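You operate a simulated robot arm through the tools that you are given. There is no shell and no other tool.

You run a simulated robot arm. Do the job below in one go: nothing can be reset, and whatever is moved stays where it is left.

Task
Top up pump A's oil from the jug to between MIN and MAX.
Fine: put the jug back, shut the oil cap and spill nothing. Set down upright: measuring jug.

The check looks at the end state, three seconds after you hand in, the way a careful person would. Anything else that was tipped, shoved, dropped, spilled or broken makes it a failure. A push-on lid holds only when it is set on centred and level and pressed home; a screw cap is set on level and turned clockwise until tight.

Robot
A 7-joint arm with a two-finger parallel gripper, fixed in place. Base frame: the origin is on the floor under the middle of its stand, x ahead of it, y to its left, z up. Readings come in m, rad, newtons and seconds.
It reaches about 1.479 m from its shoulder. Its first joint turns from -2.897 to 2.897 rad. Payload 4.4 kg.
The TCP is the grasp point between the finger pads, 0.023 m short of the fingertips. In the tool frame z runs along the fingers and y along their closing line. The gripper opens to 0.094 m. The fingers are 0.038 m wide and 0.01 m thick; the gripper's body (0.054 by 0.096 m) begins 0.039 m behind the TCP.
Orientation is told as [roll, pitch, yaw] about the base's x, y, z axes, in that order, counted from this pose: with the fingers straight down and closing along the base's y, the tool's x points along the base's -x, its y along +y and its z along -z.

Tools
- The arm moves only by the tool apply_moves. Its argument "targets" is a list of rows, each a list of 3 entries, a list of its own where there are three numbers: the turn, a rotation vector about the tool's x, y, z in rad, then the shift along the tool's x, y, z in mm, then the finger opening in mm, from 0 to 94. In form: [[[rx, ry, rz], [dx, dy, dz], claw], ...]. A call has 1 to 20 rows; each row is the pose to reach, as a shift and turn from the pose commanded when the call began, along the tool's axes at that moment. Each row takes 0.2 s and may step no farther than 0.05 m and 0.15 rad from the row before; otherwise, or with a gripper value out of range, the whole call is refused. Where a pose cannot be reached the arm comes as near as it can. A force on the tool above 40 N (or 10 N above the force at the start of the call, whichever is more), or a blocked arm, ends the call early, and 0.2 s more pass. The fingers move at their own pace (about 0.072 m/s each) and stop on an object; they squeeze with about 32 N. The grip force told is the motor's: it shows also when the fingers shut on nothing. Time passes only in rows, and 0.2 s behind the last, so rows that repeat a pose let the fingers close. It gives the time, the measured TCP pose, the force on the tool (base axes), the opening and the grip force at its end, in the units of the frame above (readings bear some noise), with the torque about the TCP (base axes, N m) and any sound that the robot's microphone picked up.
- Cameras (640 x 400 px; columns grow to the right, rows downward): "scene" is fixed at [0.0485, 0.6505, 1.5575]; the picture's right is [-0.99, -0.13, 0.00], its down [-0.09, 0.69, -0.72] and it looks along [0.09, -0.72, -0.69] (base axes); focal length 214 px, centre (320, 200). "wrist" rides on the gripper at [0.086, 0.016, -0.074] in the tool frame; the picture's right is [-0.18, 0.98, 0.00], its down [-0.58, -0.11, -0.81] and it looks along [-0.79, -0.15, 0.59] (tool axes); focal length 243 px, centre (320, 200). There is no depth. A picture from a camera that has moved, and an enlarged one, comes with that camera's place and axes in the base frame and with its lens.
- snapshot(camera): a new picture of that camera. No time passes.
- close_up(camera, box): a new picture of the part [left, top, right, bottom] of that camera's present view, enlarged. No time passes.
- hand_in(): hands the job in; it is judged then, once.

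Places have to be worked out from the pictures, the camera data and where the tool is seen. Open the gripper and draw the arm clear of the work before you hand the job in, unless the task says otherwise.

The tools are called as a command line: name --argument value ..., lists and objects as JSON in quotes. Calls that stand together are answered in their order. apply_moves: Moves the arm, as the interface text tells. Its arguments: {"type":"object","properties":{"targets":{"type":"array","items":{"type":"array"}}},"required":["targets"]} The other tools are called the same way: snapshot (camera) takes a picture; close_up (camera, box) takes an enlarged picture of a part of a camera's view; hand_in () hands the job in.

At the start:

```text
clock: 0.0
position: [0.8091, 0.117, 1.2153]
tcp_rot: [-0.001, -0.001, 0.001]
wrist_force: [0.4, -0.3, 0.2]
torque: [-0.01, 0.04, 0.03]
finger_gap: 0.0939
gripper_force: 0.1
```

scene: 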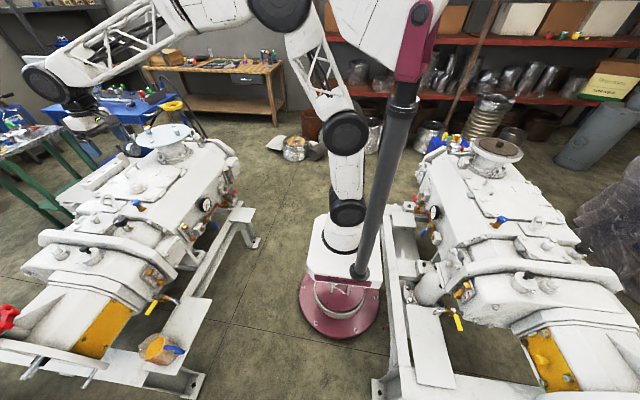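
wrist: 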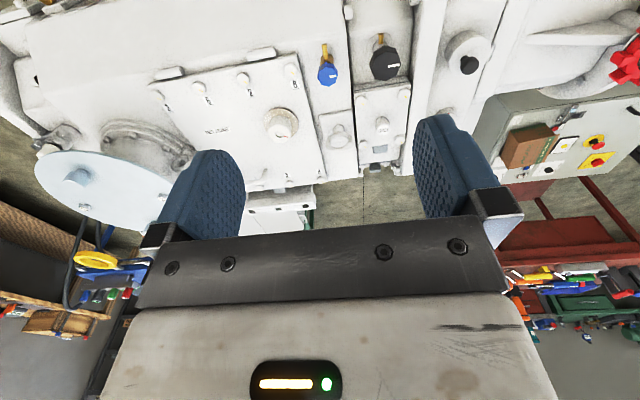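

I'll begin with enlarged views of the scene to identify the pumps, the jug, oil caps and sight glasses.

close_up --camera "scene" --box '[0, 90, 280, 265]'

close_up --camera "scene" --box '[0, 225, 280, 400]'

close_up --camera "scene" --box '[360, 100, 640, 275]'

close_up --camera "scene" --box '[360, 225, 640, 400]'

close_up --camera "wrist" --box '[160, 0, 480, 200]'

```text
2.29 times, centred on (140, 178) of scene
camera zoom: at [0.0485, 0.6505, 1.5575], right [-0.99, -0.13, 0.0], down [-0.09, 0.69, -0.72], along [0.09, -0.72, -0.69], focal length 490 px, centre (731, 251)
```

zoom: 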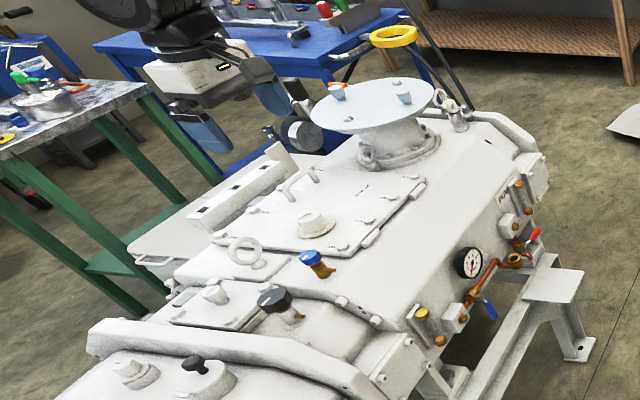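

```text
2.29 times, centred on (140, 312) of scene
camera zoom: at [0.0485, 0.6505, 1.5575], right [-0.99, -0.13, 0.0], down [-0.09, 0.69, -0.72], along [0.09, -0.72, -0.69], focal length 490 px, centre (731, -57)
```

zoom: 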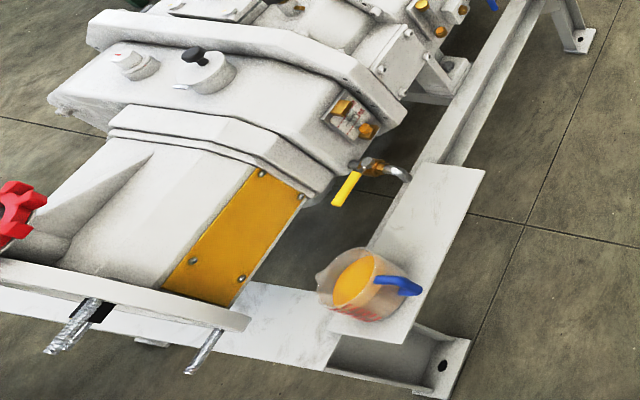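

```text
2.29 times, centred on (500, 188) of scene
camera zoom: at [0.0485, 0.6505, 1.5575], right [-0.99, -0.13, 0.0], down [-0.09, 0.69, -0.72], along [0.09, -0.72, -0.69], focal length 490 px, centre (-91, 229)
```

zoom: 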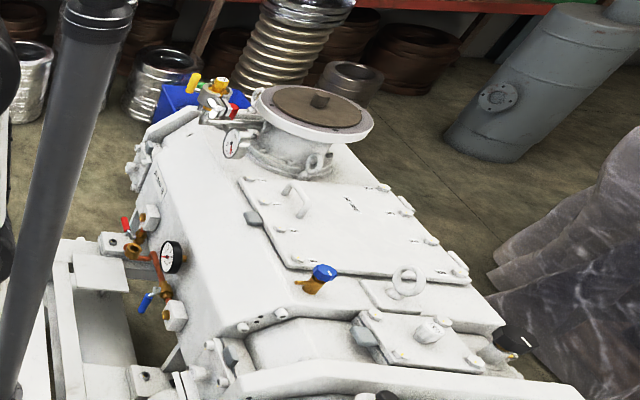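

```text
2.29 times, centred on (500, 312) of scene
camera zoom: at [0.0485, 0.6505, 1.5575], right [-0.99, -0.13, 0.0], down [-0.09, 0.69, -0.72], along [0.09, -0.72, -0.69], focal length 490 px, centre (-91, -57)
```

zoom: 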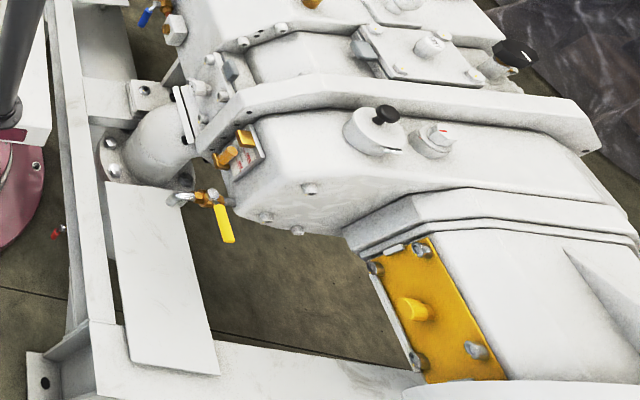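

```text
2.00 times, centred on (320, 100) of wrist
camera zoom: at [0.7239, 0.1335, 1.2897], right [0.18, 0.98, 0.0], down [0.58, -0.11, 0.81], along [0.79, -0.15, -0.59], focal length 485 px, centre (320, 400)
```

zoom: 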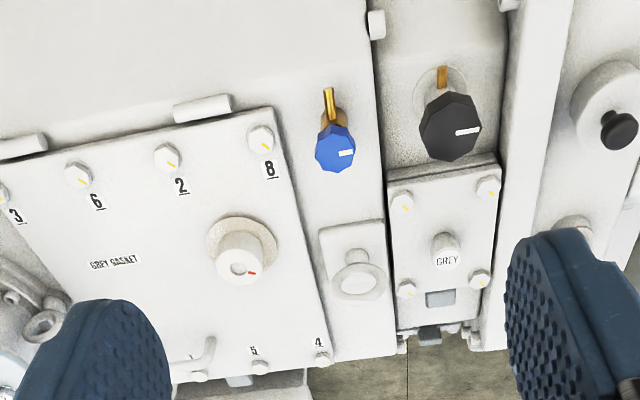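

Now I zoom in more tightly on the labels, oil caps, sight glasses and the jug.

close_up --camera "scene" --box '[200, 150, 264, 190]'

close_up --camera "scene" --box '[400, 165, 464, 205]'

close_up --camera "scene" --box '[30, 230, 126, 290]'

close_up --camera "scene" --box '[132, 255, 196, 295]'

close_up --camera "scene" --box '[120, 310, 216, 370]'

close_up --camera "scene" --box '[500, 260, 580, 310]'

close_up --camera "scene" --box '[440, 270, 488, 300]'

```text
10.00 times, centred on (232, 170) of scene
camera zoom: at [0.0485, 0.6505, 1.5575], right [-0.99, -0.13, 0.0], down [-0.09, 0.69, -0.72], along [0.09, -0.72, -0.69], focal length 2145 px, centre (1200, 500)
```

zoom: 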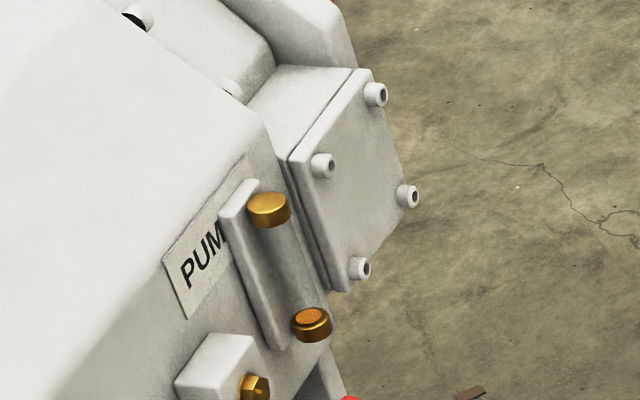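

```text
10.00 times, centred on (432, 185) of scene
camera zoom: at [0.0485, 0.6505, 1.5575], right [-0.99, -0.13, 0.0], down [-0.09, 0.69, -0.72], along [0.09, -0.72, -0.69], focal length 2145 px, centre (-800, 350)
```

zoom: 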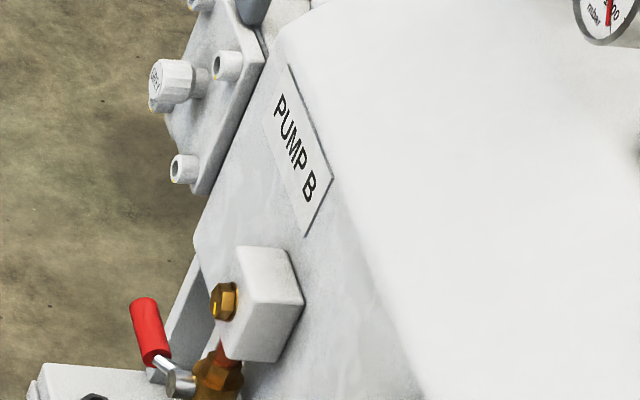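

```text
6.67 times, centred on (78, 260) of scene
camera zoom: at [0.0485, 0.6505, 1.5575], right [-0.99, -0.13, 0.0], down [-0.09, 0.69, -0.72], along [0.09, -0.72, -0.69], focal length 1430 px, centre (1933, -200)
```

zoom: 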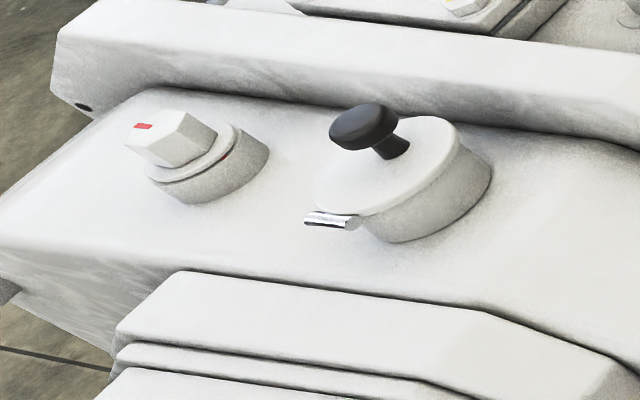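

```text
10.00 times, centred on (164, 275) of scene
camera zoom: at [0.0485, 0.6505, 1.5575], right [-0.99, -0.13, 0.0], down [-0.09, 0.69, -0.72], along [0.09, -0.72, -0.69], focal length 2145 px, centre (1880, -550)
```

zoom: 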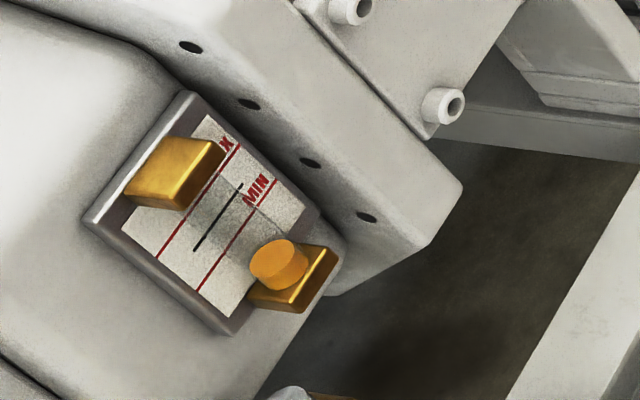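

```text
6.67 times, centred on (168, 340) of scene
camera zoom: at [0.0485, 0.6505, 1.5575], right [-0.99, -0.13, 0.0], down [-0.09, 0.69, -0.72], along [0.09, -0.72, -0.69], focal length 1430 px, centre (1333, -733)
```

zoom: 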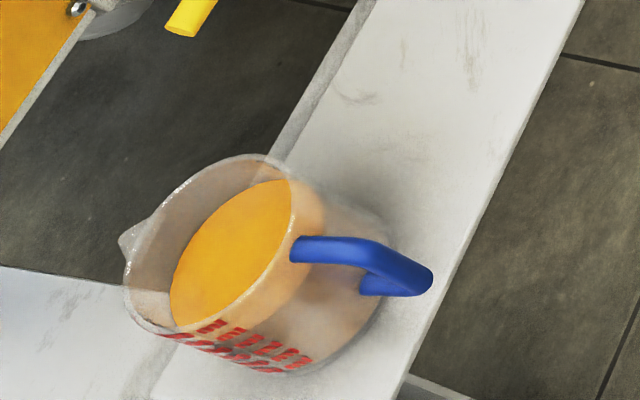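

```text
8.00 times, centred on (540, 285) of scene
camera zoom: at [0.0485, 0.6505, 1.5575], right [-0.99, -0.13, 0.0], down [-0.09, 0.69, -0.72], along [0.09, -0.72, -0.69], focal length 1716 px, centre (-1440, -480)
```

zoom: 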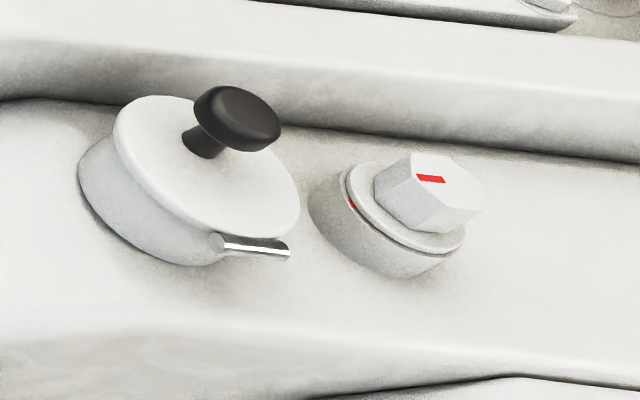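

```text
13.33 times, centred on (464, 285) of scene
camera zoom: at [0.0485, 0.6505, 1.5575], right [-0.99, -0.13, 0.0], down [-0.09, 0.69, -0.72], along [0.09, -0.72, -0.69], focal length 2860 px, centre (-1600, -933)
```

zoom: 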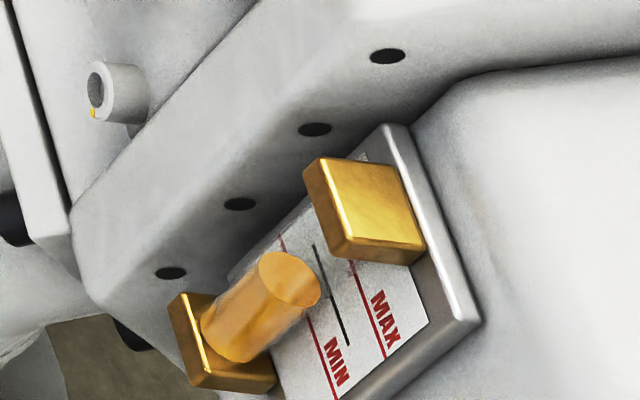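

Pump A is the left-hand one (x > 0), with the oil level below MIN. By triangulation the black knob of its filler lid is near (0.94, 0.325, 0.90), and the jug is on the frame plate around (0.76, 0.5). I'll move to a viewpoint where the wrist camera sees both the lid and the jug.

apply_moves --targets '[[[0, 0, 0], [20, 30, 5], 94], [[0, 0, 0], [40, 60, 10], 94], [[0, 0, 0], [60, 90, 15], 94], [[0, 0, 0], [80, 120, 20], 94], [[0, 0, 0], [100, 150, 25], 94], [[0, 0, 0], [120, 180, 30], 94], [[0, 0, 0], [140, 210, 35], 94], [[0, 0, 0], [160, 240, 40], 94], [[0, 0, 0], [180, 270, 45], 94], [[0, 0, 0], [200, 300, 50], 94]]'

snapshot --camera "wrist"

snapshot --camera "scene"

```text
clock: 2.0
position: [0.6621, 0.3785, 1.0506]
tcp_rot: [-0.089, 0.14, -0.026]
wrist_force: [0.2, -0.2, 0.1]
torque: [-0.02, 0.01, 0.02]
finger_gap: 0.094
gripper_force: 0.0
stopped in row 9: the arm was blocked; the commanded pose is now the measured one
```

```text
taken
camera wrist: at [0.5888, 0.4037, 1.1353], right [0.19, 0.97, -0.11], down [0.69, -0.05, 0.72], along [0.7, -0.22, -0.68], focal length 243 px, centre (320, 200)
```

wrist: 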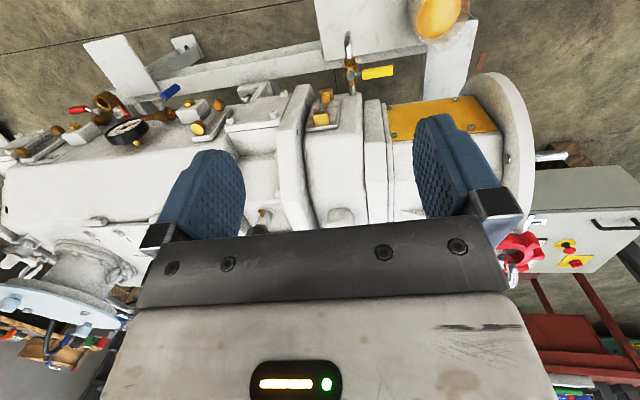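

```text
taken
```

scene: 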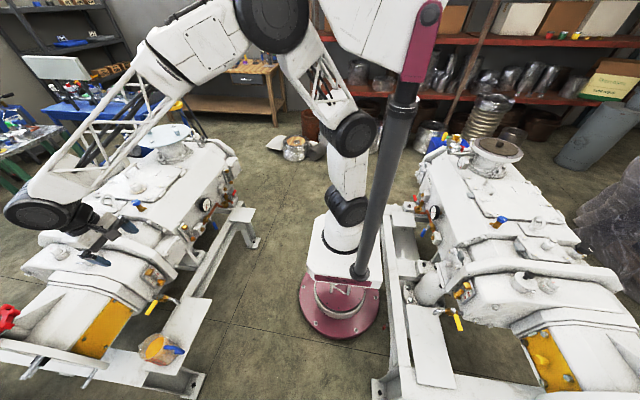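

The pose near the robot's own body ran into a limit and tilted a bit. I'll zoom in on the jug, sight glass and lid in this view.

close_up --camera "wrist" --box '[330, 0, 490, 100]'

close_up --camera "wrist" --box '[250, 60, 410, 160]'

close_up --camera "scene" --box '[0, 180, 160, 280]'

```text
4.00 times, centred on (410, 50) of wrist
camera zoom: at [0.5888, 0.4037, 1.1353], right [0.19, 0.97, -0.11], down [0.69, -0.05, 0.72], along [0.7, -0.22, -0.68], focal length 970 px, centre (-40, 800)
```

zoom: 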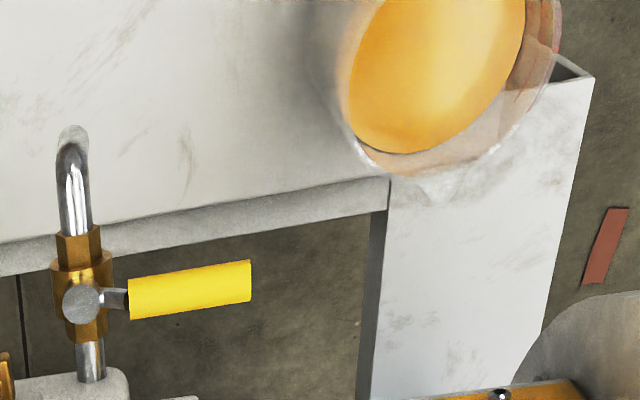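

```text
4.00 times, centred on (330, 110) of wrist
camera zoom: at [0.5888, 0.4037, 1.1353], right [0.19, 0.97, -0.11], down [0.69, -0.05, 0.72], along [0.7, -0.22, -0.68], focal length 970 px, centre (280, 560)
```

zoom: 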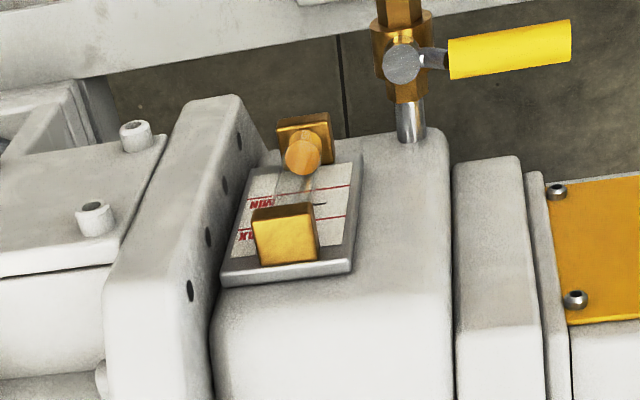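

```text
4.00 times, centred on (80, 230) of scene
camera zoom: at [0.0485, 0.6505, 1.5575], right [-0.99, -0.13, 0.0], down [-0.09, 0.69, -0.72], along [0.09, -0.72, -0.69], focal length 858 px, centre (1280, 80)
```

zoom: 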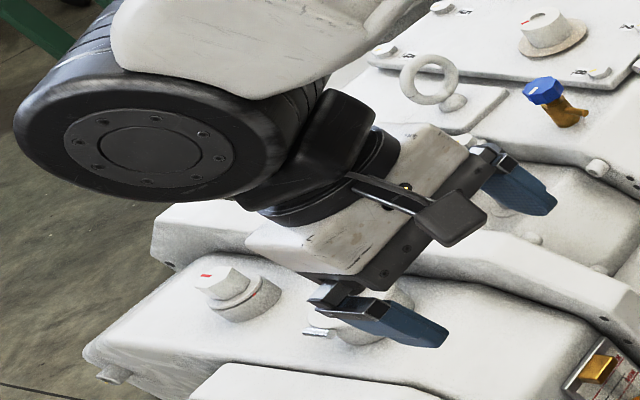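

By triangulation the spout tip is about (0.755, 0.53, 0.60), with the handle pointing back towards −x. Next I straighten the tool and move it to look straight at the lid, to see whether it is hinged.

apply_moves --targets '[[[-0.02, -0.03, -0.005], [-34, -10, -18], 94], [[-0.04, -0.06, -0.01], [-68, -20, -36], 94], [[-0.06, -0.09, -0.015], [-102, -30, -54], 94], [[-0.08, -0.12, -0.02], [-136, -40, -72], 94], [[-0.089, -0.14, -0.026], [-169, -50, -89], 94]]'

snapshot --camera "wrist"

close_up --camera "wrist" --box '[240, 40, 400, 140]'

```text
clock: 3.2
position: [0.8422, 0.3374, 1.1241]
tcp_rot: [0.006, -0.002, 0.009]
wrist_force: [0.5, 0.1, 0.1]
torque: [0.03, -0.02, 0.0]
finger_gap: 0.0936
gripper_force: 0.1
```

```text
taken
camera wrist: at [0.7563, 0.3529, 1.199], right [0.17, 0.98, 0.01], down [0.58, -0.11, 0.81], along [0.8, -0.14, -0.59], focal length 243 px, centre (320, 200)
```

wrist: 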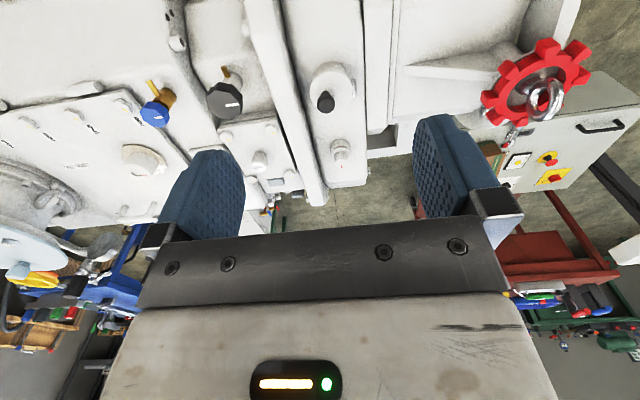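

```text
4.00 times, centred on (320, 90) of wrist
camera zoom: at [0.7563, 0.3529, 1.199], right [0.17, 0.98, 0.01], down [0.58, -0.11, 0.81], along [0.8, -0.14, -0.59], focal length 970 px, centre (320, 640)
```

zoom: 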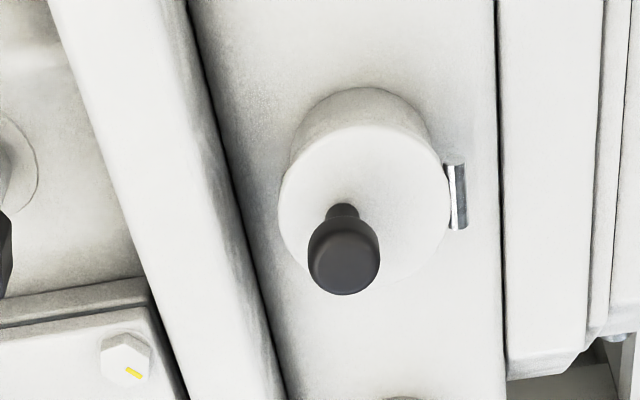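

The lid is hinged: a silver pin along x at about (0.949, 0.371), and the knob at about (0.943, 0.330, 0.90) with the disc about 60 mm across. Before planning the reach I'll look at the arm's geometry in the scene view, and at the handle of the jug.

snapshot --camera "scene"

close_up --camera "scene" --box '[120, 0, 440, 200]'

close_up --camera "scene" --box '[240, 150, 480, 300]'

close_up --camera "scene" --box '[128, 320, 192, 360]'

```text
taken
```

scene: 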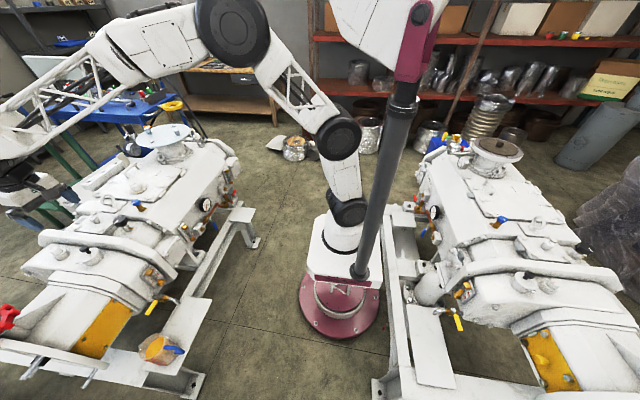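

```text
2.00 times, centred on (280, 100) of scene
camera zoom: at [0.0485, 0.6505, 1.5575], right [-0.99, -0.13, 0.0], down [-0.09, 0.69, -0.72], along [0.09, -0.72, -0.69], focal length 429 px, centre (400, 400)
```

zoom: 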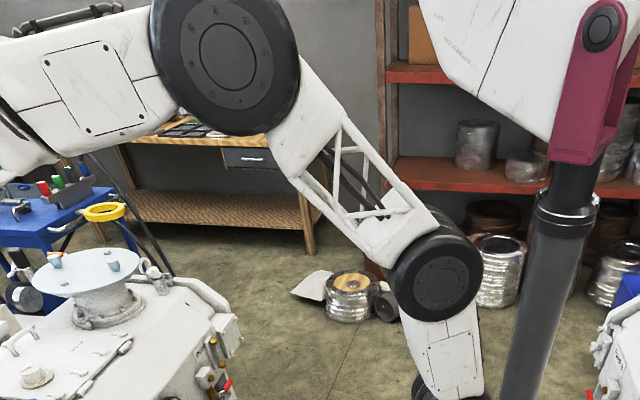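

```text
2.67 times, centred on (360, 225) of scene
camera zoom: at [0.0485, 0.6505, 1.5575], right [-0.99, -0.13, 0.0], down [-0.09, 0.69, -0.72], along [0.09, -0.72, -0.69], focal length 572 px, centre (213, 133)
```

zoom: 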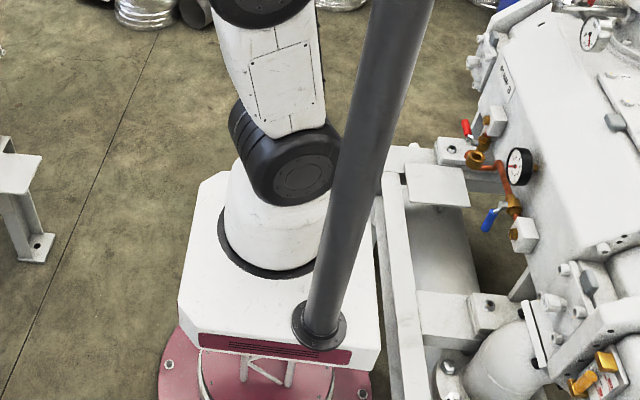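

```text
10.00 times, centred on (160, 340) of scene
camera zoom: at [0.0485, 0.6505, 1.5575], right [-0.99, -0.13, 0.0], down [-0.09, 0.69, -0.72], along [0.09, -0.72, -0.69], focal length 2145 px, centre (1920, -1200)
```

zoom: 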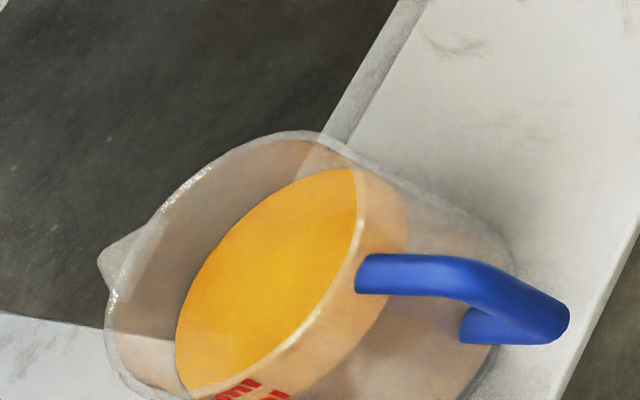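

The lid opens by swinging its knob up and over about the pin on the +y side. I'll turn the tool 90° so the fingers close along the hinge direction (x), which lets the knob pivot between the pads, and bring it to about 12 cm above the knob.

apply_moves --targets '[[[0, 0, -0.142], [-9, -1, 9], 94], [[0, 0, -0.284], [-18, -1, 18], 94], [[0, 0, -0.426], [-27, -2, 27], 94], [[0, 0, -0.568], [-36, -3, 36], 94], [[0, 0, -0.71], [-46, -4, 45], 94], [[0, 0, -0.852], [-55, -4, 55], 94], [[0, 0, -0.994], [-64, -5, 64], 94], [[0, 0, -1.136], [-73, -6, 73], 94], [[0, 0, -1.278], [-82, -6, 82], 94], [[0, 0, -1.42], [-91, -7, 91], 94], [[0, 0, -1.562], [-101, -8, 100], 94]]'

snapshot --camera "wrist"

snapshot --camera "scene"

```text
clock: 5.6
position: [0.9418, 0.3282, 1.0251]
tcp_rot: [-0.002, -0.007, 1.573]
wrist_force: [0.1, -0.1, 0.8]
torque: [-0.02, -0.01, 0.04]
finger_gap: 0.0939
gripper_force: 0.1
```

```text
taken
camera wrist: at [0.9269, 0.2416, 1.0995], right [-0.98, 0.18, 0.0], down [0.1, 0.58, 0.81], along [0.15, 0.8, -0.59], focal length 243 px, centre (320, 200)
```

wrist: 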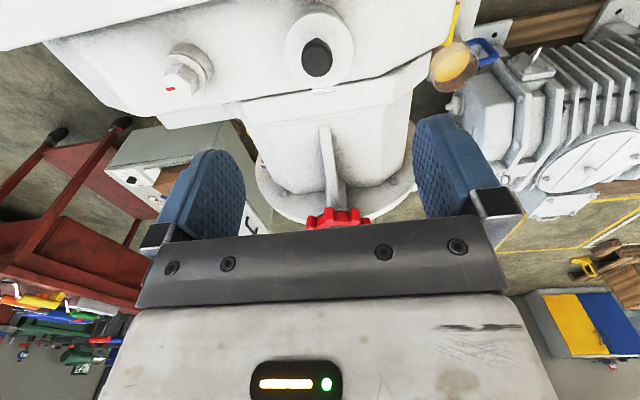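

```text
taken
```

scene: 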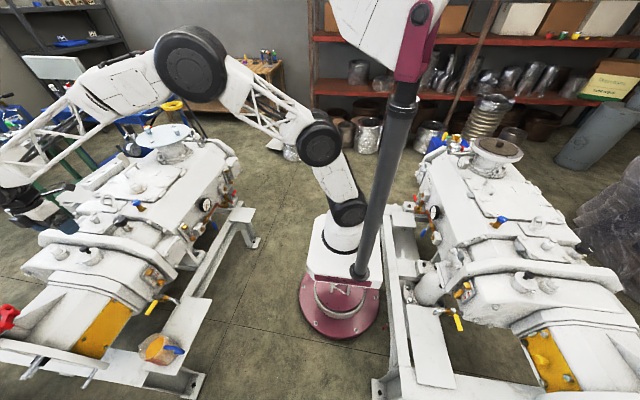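

The yaw works. I'll take close-ups of the lid, pin and knob from this angle, and of the jug seen at the top right.

close_up --camera "wrist" --box '[256, 0, 384, 80]'

close_up --camera "wrist" --box '[420, 0, 516, 60]'

close_up --camera "wrist" --box '[416, 25, 512, 85]'

close_up --camera "scene" --box '[0, 160, 128, 240]'

```text
5.00 times, centred on (320, 40) of wrist
camera zoom: at [0.9269, 0.2416, 1.0995], right [-0.98, 0.18, 0.0], down [0.1, 0.58, 0.81], along [0.15, 0.8, -0.59], focal length 1213 px, centre (320, 1000)
```

zoom: 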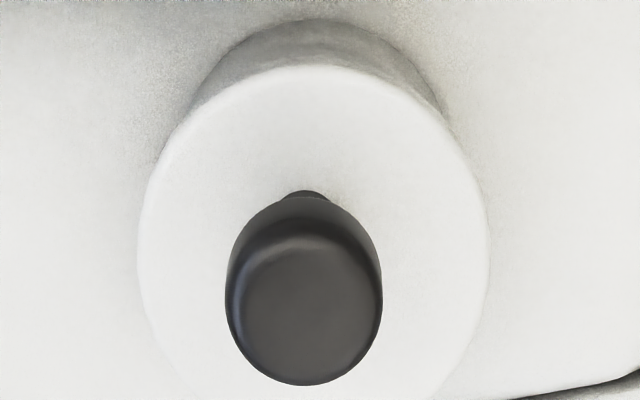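

```text
6.67 times, centred on (468, 30) of wrist
camera zoom: at [0.9269, 0.2416, 1.0995], right [-0.98, 0.18, 0.0], down [0.1, 0.58, 0.81], along [0.15, 0.8, -0.59], focal length 1618 px, centre (-667, 1333)
```

zoom: 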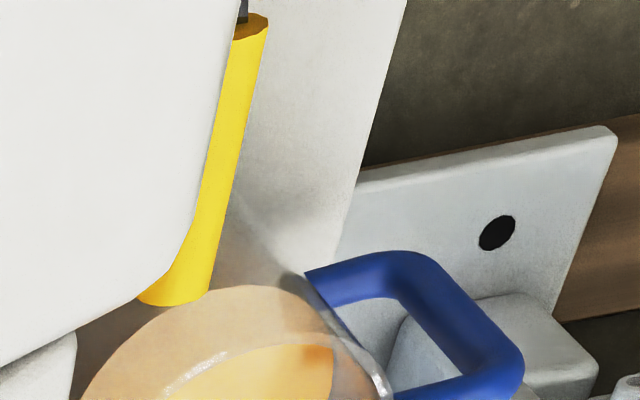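

```text
6.67 times, centred on (464, 55) of wrist
camera zoom: at [0.9269, 0.2416, 1.0995], right [-0.98, 0.18, 0.0], down [0.1, 0.58, 0.81], along [0.15, 0.8, -0.59], focal length 1618 px, centre (-640, 1167)
```

zoom: 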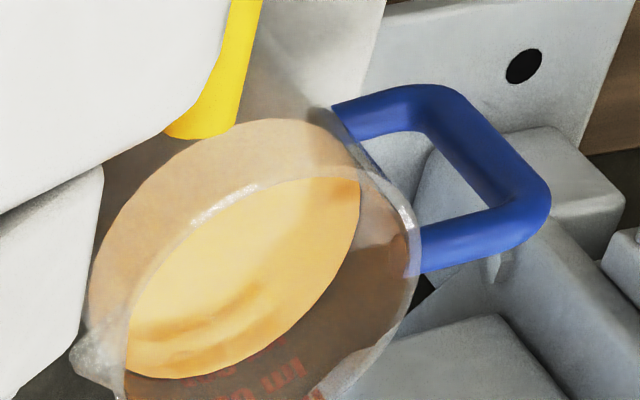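

```text
5.00 times, centred on (64, 200) of scene
camera zoom: at [0.0485, 0.6505, 1.5575], right [-0.99, -0.13, 0.0], down [-0.09, 0.69, -0.72], along [0.09, -0.72, -0.69], focal length 1072 px, centre (1600, 200)
```

zoom: 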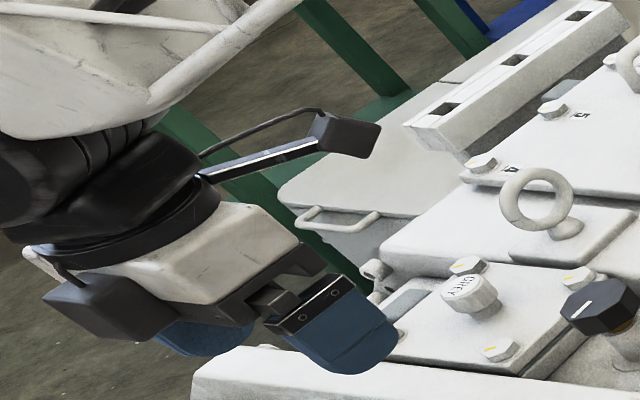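

close_up --camera "wrist" --box '[256, 45, 384, 125]'

```text
5.00 times, centred on (320, 85) of wrist
camera zoom: at [0.9269, 0.2416, 1.0995], right [-0.98, 0.18, 0.0], down [0.1, 0.58, 0.81], along [0.15, 0.8, -0.59], focal length 1213 px, centre (320, 775)
```

zoom: 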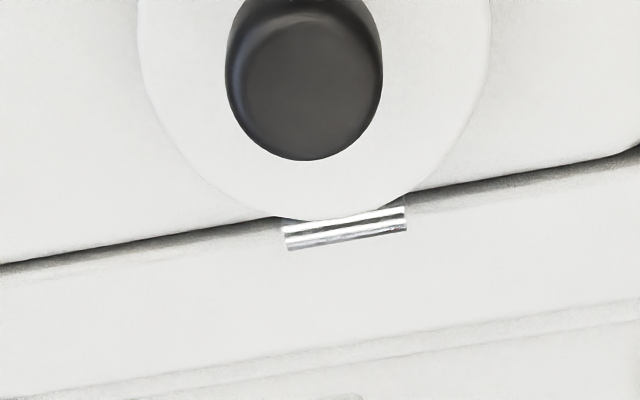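

The pin is at about (0.9455, 0.3705, 0.872) and parallel to x. The knob's axis is at about (0.945, 0.330), its top at z≈0.902, and it is 24 mm across. I'll descend halfway and check the alignment.

apply_moves --targets '[[[0, 0.007, 0], [-1, -1, 35], 80], [[0, 0.007, 0], [-2, -3, 70], 60], [[0, 0.007, 0], [-2, -3, 80], 50]]'

snapshot --camera "wrist"

close_up --camera "scene" --box '[20, 200, 148, 280]'

```text
clock: 6.4
position: [0.9449, 0.3308, 0.9444]
tcp_rot: [-0.001, 0.001, 1.572]
wrist_force: [-0.6, 0.2, 0.5]
torque: [0.01, 0.0, 0.02]
finger_gap: 0.0499
gripper_force: 0.2
```

```text
taken
camera wrist: at [0.9297, 0.2455, 1.0193], right [-0.98, 0.18, 0.0], down [0.11, 0.58, 0.81], along [0.15, 0.79, -0.59], focal length 243 px, centre (320, 200)
```

wrist: 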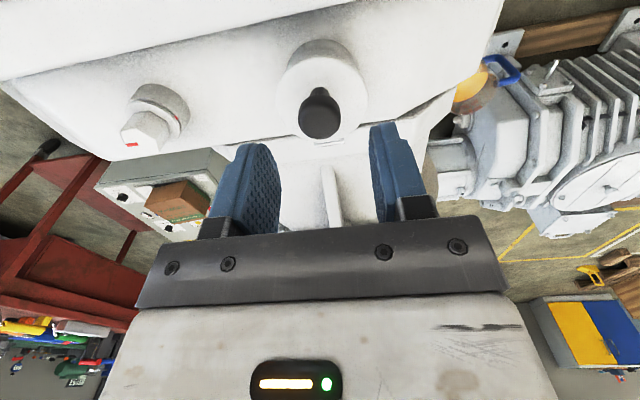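

```text
5.00 times, centred on (84, 240) of scene
camera zoom: at [0.0485, 0.6505, 1.5575], right [-0.99, -0.13, 0.0], down [-0.09, 0.69, -0.72], along [0.09, -0.72, -0.69], focal length 1072 px, centre (1500, 0)
```

zoom: 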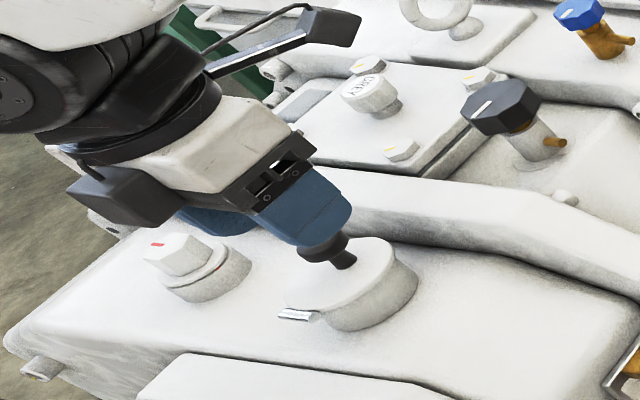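

The fingers are centred over the knob. I'll descend to grip height (TCP z≈0.907) and close on the knob.

apply_moves --targets '[[[0, 0, 0], [0, 0, 20], 50], [[0, 0, 0], [0, 0, 37], 50], [[0, 0, 0], [0, 0, 37], 20], [[0, 0, 0], [0, 0, 37], 15], [[0, 0, 0], [0, 0, 37], 15]]'

close_up --camera "scene" --box '[20, 200, 148, 280]'

close_up --camera "wrist" --box '[220, 60, 420, 185]'

```text
clock: 7.6
position: [0.945, 0.3322, 0.9082]
tcp_rot: [-0.003, 0.001, 1.571]
wrist_force: [-13.5, -1.2, 7.4]
torque: [0.14, 0.19, -0.05]
finger_gap: 0.0236
gripper_force: 45.3
```

```text
5.00 times, centred on (84, 240) of scene
camera zoom: at [0.0485, 0.6505, 1.5575], right [-0.99, -0.13, 0.0], down [-0.09, 0.69, -0.72], along [0.09, -0.72, -0.69], focal length 1072 px, centre (1500, 0)
```

zoom: 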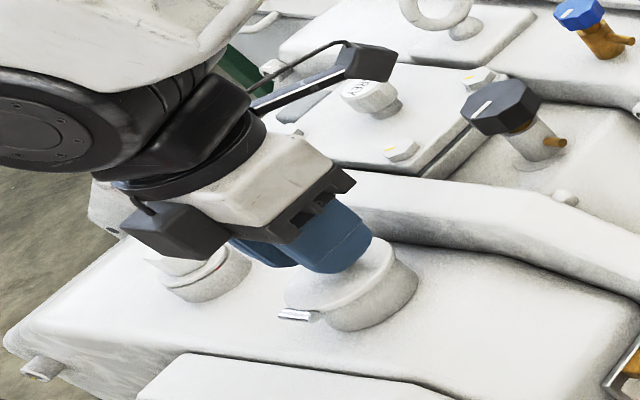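

```text
3.20 times, centred on (320, 122) of wrist
camera zoom: at [0.9297, 0.2457, 0.9831], right [-0.98, 0.18, 0.0], down [0.11, 0.58, 0.81], along [0.15, 0.79, -0.59], focal length 776 px, centre (320, 448)
```

zoom: 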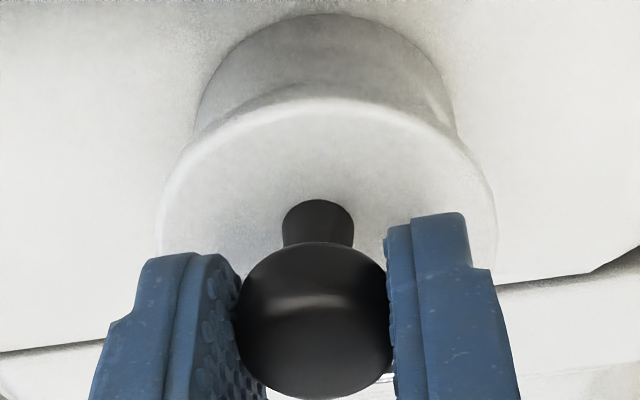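

The knob is gripped (23.6 mm gap). I'll start lifting it along an arc about the pin, tilting the tool at half the lid's angle, up to about 40° first.

apply_moves --targets '[[[0, 0.044, 0], [-2.8, 1, -3.4], 15], [[0, 0.087, 0], [-5.8, 1, -6.5], 15], [[0, 0.131, 0], [-9.1, 1, -9.4], 15], [[0, 0.175, 0], [-12.7, 1, -11.9], 15], [[0, 0.218, 0], [-16.5, 1, -14.1], 15], [[0, 0.262, 0], [-20.4, 1, -16.1], 15], [[0, 0.305, 0], [-24.5, 1, -17.8], 15], [[0, 0.349, 0], [-28.7, 1, -19.1], 15]]'

close_up --camera "scene" --box '[20, 200, 148, 280]'

close_up --camera "wrist" --box '[220, 60, 420, 185]'

```text
clock: 8.3
position: [0.9441, 0.3349, 0.9127]
tcp_rot: [0.002, 0.099, 1.569]
wrist_force: [16.5, -0.7, -5.9]
torque: [-0.19, -0.25, 0.07]
finger_gap: 0.0238
gripper_force: 44.7
stopped in row 3: the force on the tool passed its limit at 42 N (the readings are from after the stop); the commanded pose is now the measured one
```

```text
5.00 times, centred on (84, 240) of scene
camera zoom: at [0.0485, 0.6505, 1.5575], right [-0.99, -0.13, 0.0], down [-0.09, 0.69, -0.72], along [0.09, -0.72, -0.69], focal length 1072 px, centre (1500, 0)
```

zoom: 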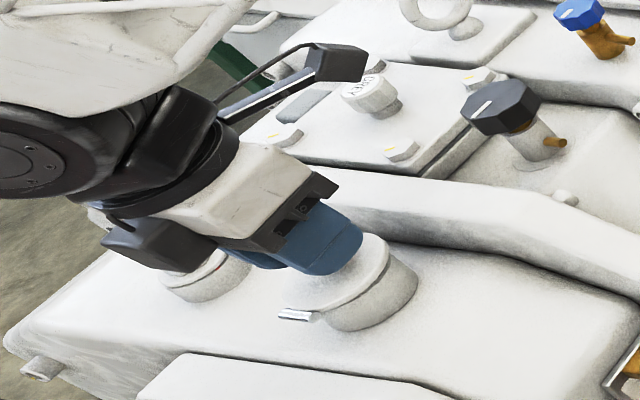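

```text
3.20 times, centred on (320, 122) of wrist
camera zoom: at [0.9296, 0.2577, 0.9952], right [-0.98, 0.18, -0.02], down [0.11, 0.66, 0.75], along [0.15, 0.73, -0.67], focal length 776 px, centre (320, 448)
```

zoom: 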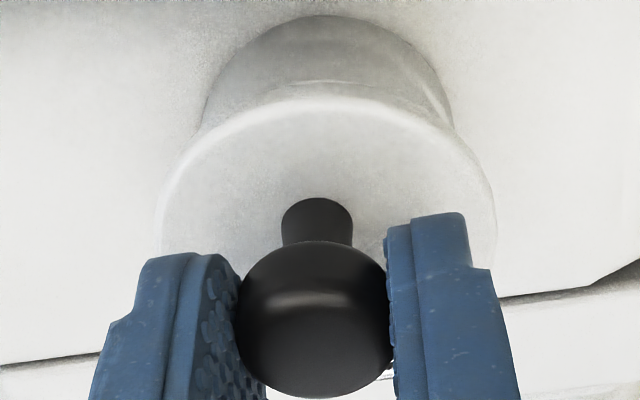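

The lid is moving rigidly with the tool (about 6° open), so the firm grip keeps the knob from pivoting, and the side force comes from a small x offset. I'll check whether a gentler finger command gives a lighter squeeze.

apply_moves --targets '[[[0, 0, 0], [0, -0.5, 0], 23.4], [[0, 0, 0], [0, -0.5, 0], 23.4], [[0, 0, 0], [0, -0.5, 0], 23.4]]'

```text
clock: 9.1
position: [0.9451, 0.3361, 0.9131]
tcp_rot: [0.001, 0.098, 1.57]
wrist_force: [4.9, -2.5, 0.9]
torque: [-0.06, -0.07, 0.0]
finger_gap: 0.0253
gripper_force: 1.8
```

close_up --camera "wrist" --box '[220, 60, 420, 185]'

close_up --camera "scene" --box '[52, 220, 116, 260]'

```text
3.20 times, centred on (320, 122) of wrist
camera zoom: at [0.9293, 0.2582, 0.9957], right [-0.98, 0.18, -0.02], down [0.11, 0.66, 0.75], along [0.15, 0.73, -0.67], focal length 776 px, centre (320, 448)
```

zoom: 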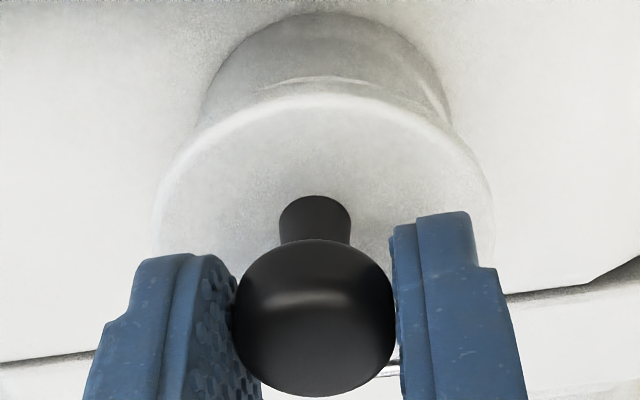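

```text
10.00 times, centred on (84, 240) of scene
camera zoom: at [0.0485, 0.6505, 1.5575], right [-0.99, -0.13, 0.0], down [-0.09, 0.69, -0.72], along [0.09, -0.72, -0.69], focal length 2145 px, centre (2680, -200)
```

zoom: 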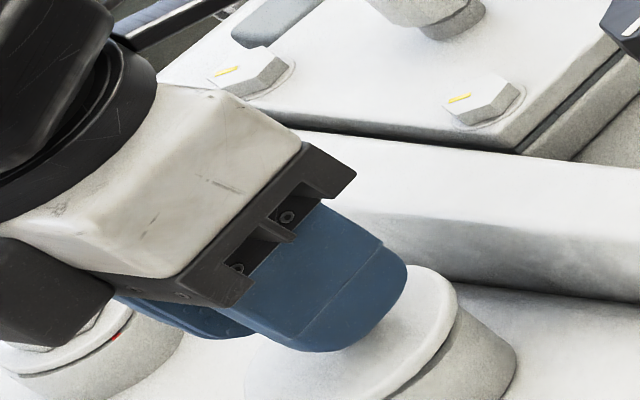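

With the looser command the grip force fell to 1.8 N, yet the lid seems to stay slightly raised. I'll open the fingers a little more to see whether the hinge holds the lid by friction.

apply_moves --targets '[[[0, 0, 0], [0, 0, 0], 36], [[0, 0, 0], [0, 0, 0], 36]]'

close_up --camera "wrist" --box '[220, 60, 420, 185]'

close_up --camera "scene" --box '[52, 220, 116, 260]'

```text
clock: 9.7
position: [0.945, 0.3371, 0.9142]
tcp_rot: [-0.002, 0.097, 1.569]
wrist_force: [0.0, -1.0, 0.5]
torque: [0.0, -0.01, -0.03]
finger_gap: 0.0361
gripper_force: 0.1
```

```text
3.20 times, centred on (320, 122) of wrist
camera zoom: at [0.9293, 0.2582, 0.9955], right [-0.98, 0.18, -0.02], down [0.11, 0.66, 0.75], along [0.15, 0.73, -0.67], focal length 776 px, centre (320, 448)
```

zoom: 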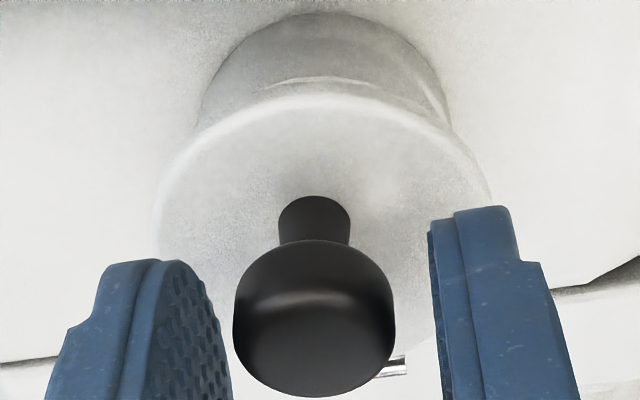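

```text
10.00 times, centred on (84, 240) of scene
camera zoom: at [0.0485, 0.6505, 1.5575], right [-0.99, -0.13, 0.0], down [-0.09, 0.69, -0.72], along [0.09, -0.72, -0.69], focal length 2145 px, centre (2680, -200)
```

zoom: 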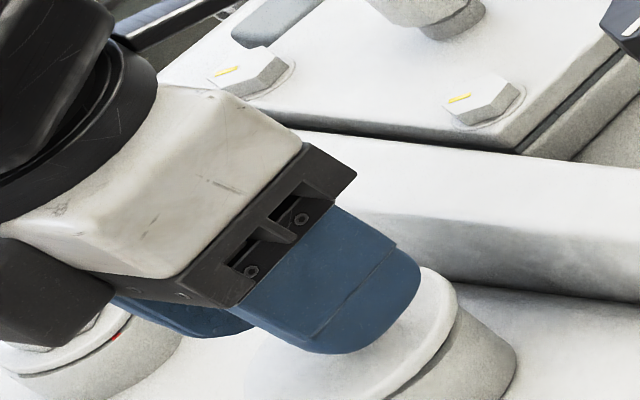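

The hinge holds the lid where it is left, so I can open it in stages. I'll regrip and rotate the knob rigidly about the pin by another ~25°, checking forces.

apply_moves --targets '[[[0, 0, 0], [0, 0, 0], 19], [[0, 0, 0], [0, 0, 0], 19], [[0, 0.044, 0], [-1.7, 0, -1.6], 19], [[0, 0.087, 0], [-3.4, 0, -3.2], 19], [[0, 0.131, 0], [-5.3, 0, -4.7], 19], [[0, 0.175, 0], [-7.1, 0, -6.1], 19], [[0, 0.218, 0], [-9.1, 0, -7.4], 19], [[0, 0.262, 0], [-11.1, 0, -8.6], 19], [[0, 0.305, 0], [-13.1, 0, -9.7], 19], [[0, 0.349, 0], [-15.2, 0, -10.8], 19], [[0, 0.393, 0], [-17.3, 0, -11.8], 19], [[0, 0.436, 0], [-19.5, 0, -12.7], 19]]'

close_up --camera "wrist" --box '[220, 60, 420, 185]'

close_up --camera "scene" --box '[20, 200, 148, 280]'

```text
clock: 12.3
position: [0.9458, 0.3577, 0.9224]
tcp_rot: [0.0, 0.535, 1.572]
wrist_force: [6.5, 9.0, -1.5]
torque: [0.45, -0.09, 0.1]
finger_gap: 0.024
gripper_force: 45.0
```

```text
3.20 times, centred on (320, 122) of wrist
camera zoom: at [0.9296, 0.321, 1.0313], right [-0.98, 0.16, -0.09], down [0.11, 0.91, 0.4], along [0.15, 0.38, -0.91], focal length 776 px, centre (320, 448)
```

zoom: 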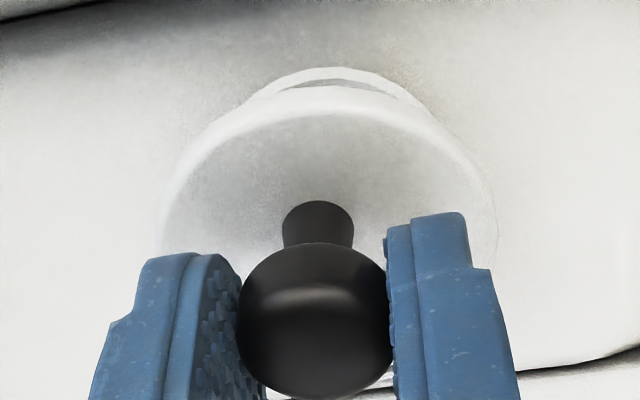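

```text
5.00 times, centred on (84, 240) of scene
camera zoom: at [0.0485, 0.6505, 1.5575], right [-0.99, -0.13, 0.0], down [-0.09, 0.69, -0.72], along [0.09, -0.72, -0.69], focal length 1072 px, centre (1500, 0)
```

zoom: 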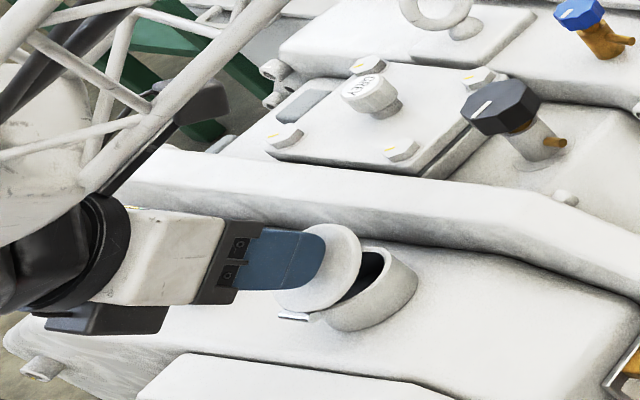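

The lid is open about 31° and the grip is stable with low forces. I'll continue the rigid rotation by another 25°.

apply_moves --targets '[[[0, 0.044, 0], [-1.7, 0, -1.6], 19], [[0, 0.087, 0], [-3.4, 0, -3.1], 19], [[0, 0.131, 0], [-5.2, 0, -4.5], 19], [[0, 0.175, 0], [-7.0, 0, -5.9], 19], [[0, 0.218, 0], [-8.9, 0, -7.2], 19], [[0, 0.262, 0], [-10.9, 0, -8.4], 19], [[0, 0.305, 0], [-12.9, 0, -9.5], 19], [[0, 0.349, 0], [-15.0, 0, -10.5], 19], [[0, 0.393, 0], [-17.1, 0, -11.4], 19], [[0, 0.436, 0], [-19.2, 0, -12.2], 19]]'

snapshot --camera "wrist"

close_up --camera "scene" --box '[20, 200, 148, 280]'

snapshot --camera "scene"

```text
clock: 14.5
position: [0.9452, 0.3802, 0.9244]
tcp_rot: [-0.001, 0.971, 1.571]
wrist_force: [14.0, 19.2, -12.9]
torque: [1.12, -0.08, 0.21]
finger_gap: 0.0239
gripper_force: 45.5
```

```text
taken
camera wrist: at [0.9296, 0.3934, 1.0374], right [-0.98, 0.1, -0.15], down [0.11, 0.99, -0.02], along [0.15, -0.04, -0.99], focal length 243 px, centre (320, 200)
```

wrist: 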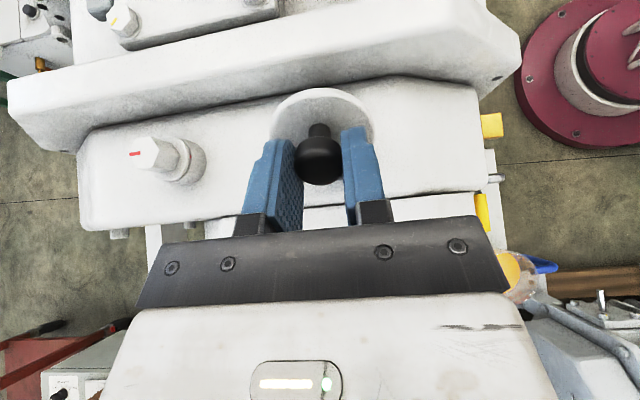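

```text
5.00 times, centred on (84, 240) of scene
camera zoom: at [0.0485, 0.6505, 1.5575], right [-0.99, -0.13, 0.0], down [-0.09, 0.69, -0.72], along [0.09, -0.72, -0.69], focal length 1072 px, centre (1500, 0)
```

zoom: 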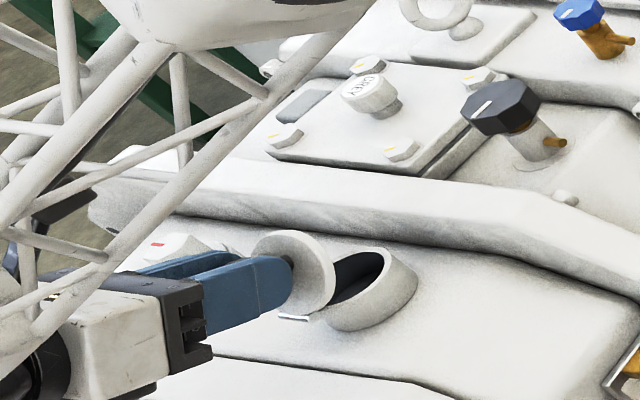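

```text
taken
```

scene: 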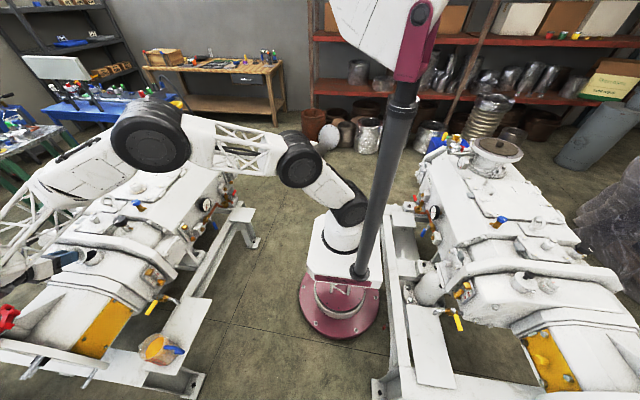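

The lid is about 56° open, but the arm's elbow is getting low over the pump, so I won't tilt further. I'll release, turn the tool back to ~20° around the knob, then regrip from there.

apply_moves --targets '[[[0, 0, 0], [0, 0, 0], 44], [[0, 0, 0], [0, -0.5, 0], 44], [[0, -0.124, 0], [1.5, -0.5, 0], 44], [[0, -0.248, 0], [3.1, -0.5, 0.1], 44], [[0, -0.373, 0], [4.6, -0.5, 0.4], 44], [[0, -0.497, 0], [6.1, -0.5, 0.9], 44], [[0, -0.621, 0], [7.6, -0.5, 1.5], 44]]'

snapshot --camera "wrist"

close_up --camera "scene" --box '[20, 200, 148, 280]'

```text
clock: 16.1
position: [0.9446, 0.3739, 0.9302]
tcp_rot: [0.0, 0.347, 1.571]
wrist_force: [0.0, -0.5, -0.3]
torque: [-0.03, -0.01, 0.01]
finger_gap: 0.0438
gripper_force: 0.0
```

```text
taken
camera wrist: at [0.9297, 0.3187, 1.029], right [-0.98, 0.17, -0.06], down [0.11, 0.82, 0.56], along [0.15, 0.54, -0.83], focal length 243 px, centre (320, 200)
```

wrist: 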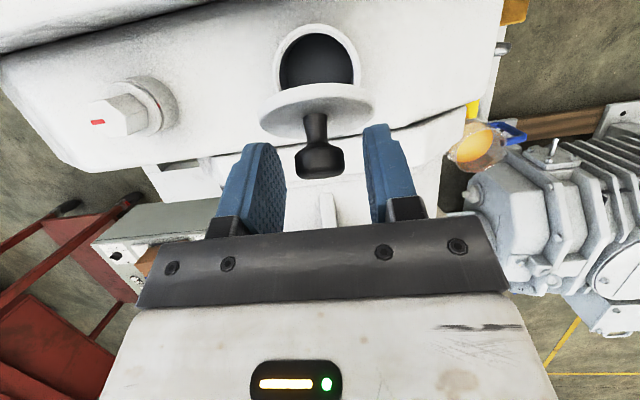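

```text
5.00 times, centred on (84, 240) of scene
camera zoom: at [0.0485, 0.6505, 1.5575], right [-0.99, -0.13, 0.0], down [-0.09, 0.69, -0.72], along [0.09, -0.72, -0.69], focal length 1072 px, centre (1500, 0)
```

zoom: 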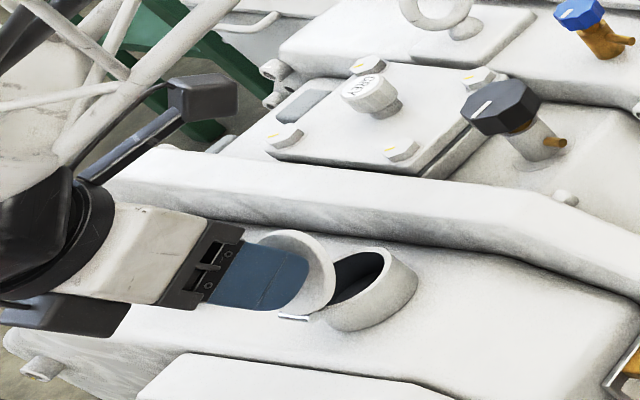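

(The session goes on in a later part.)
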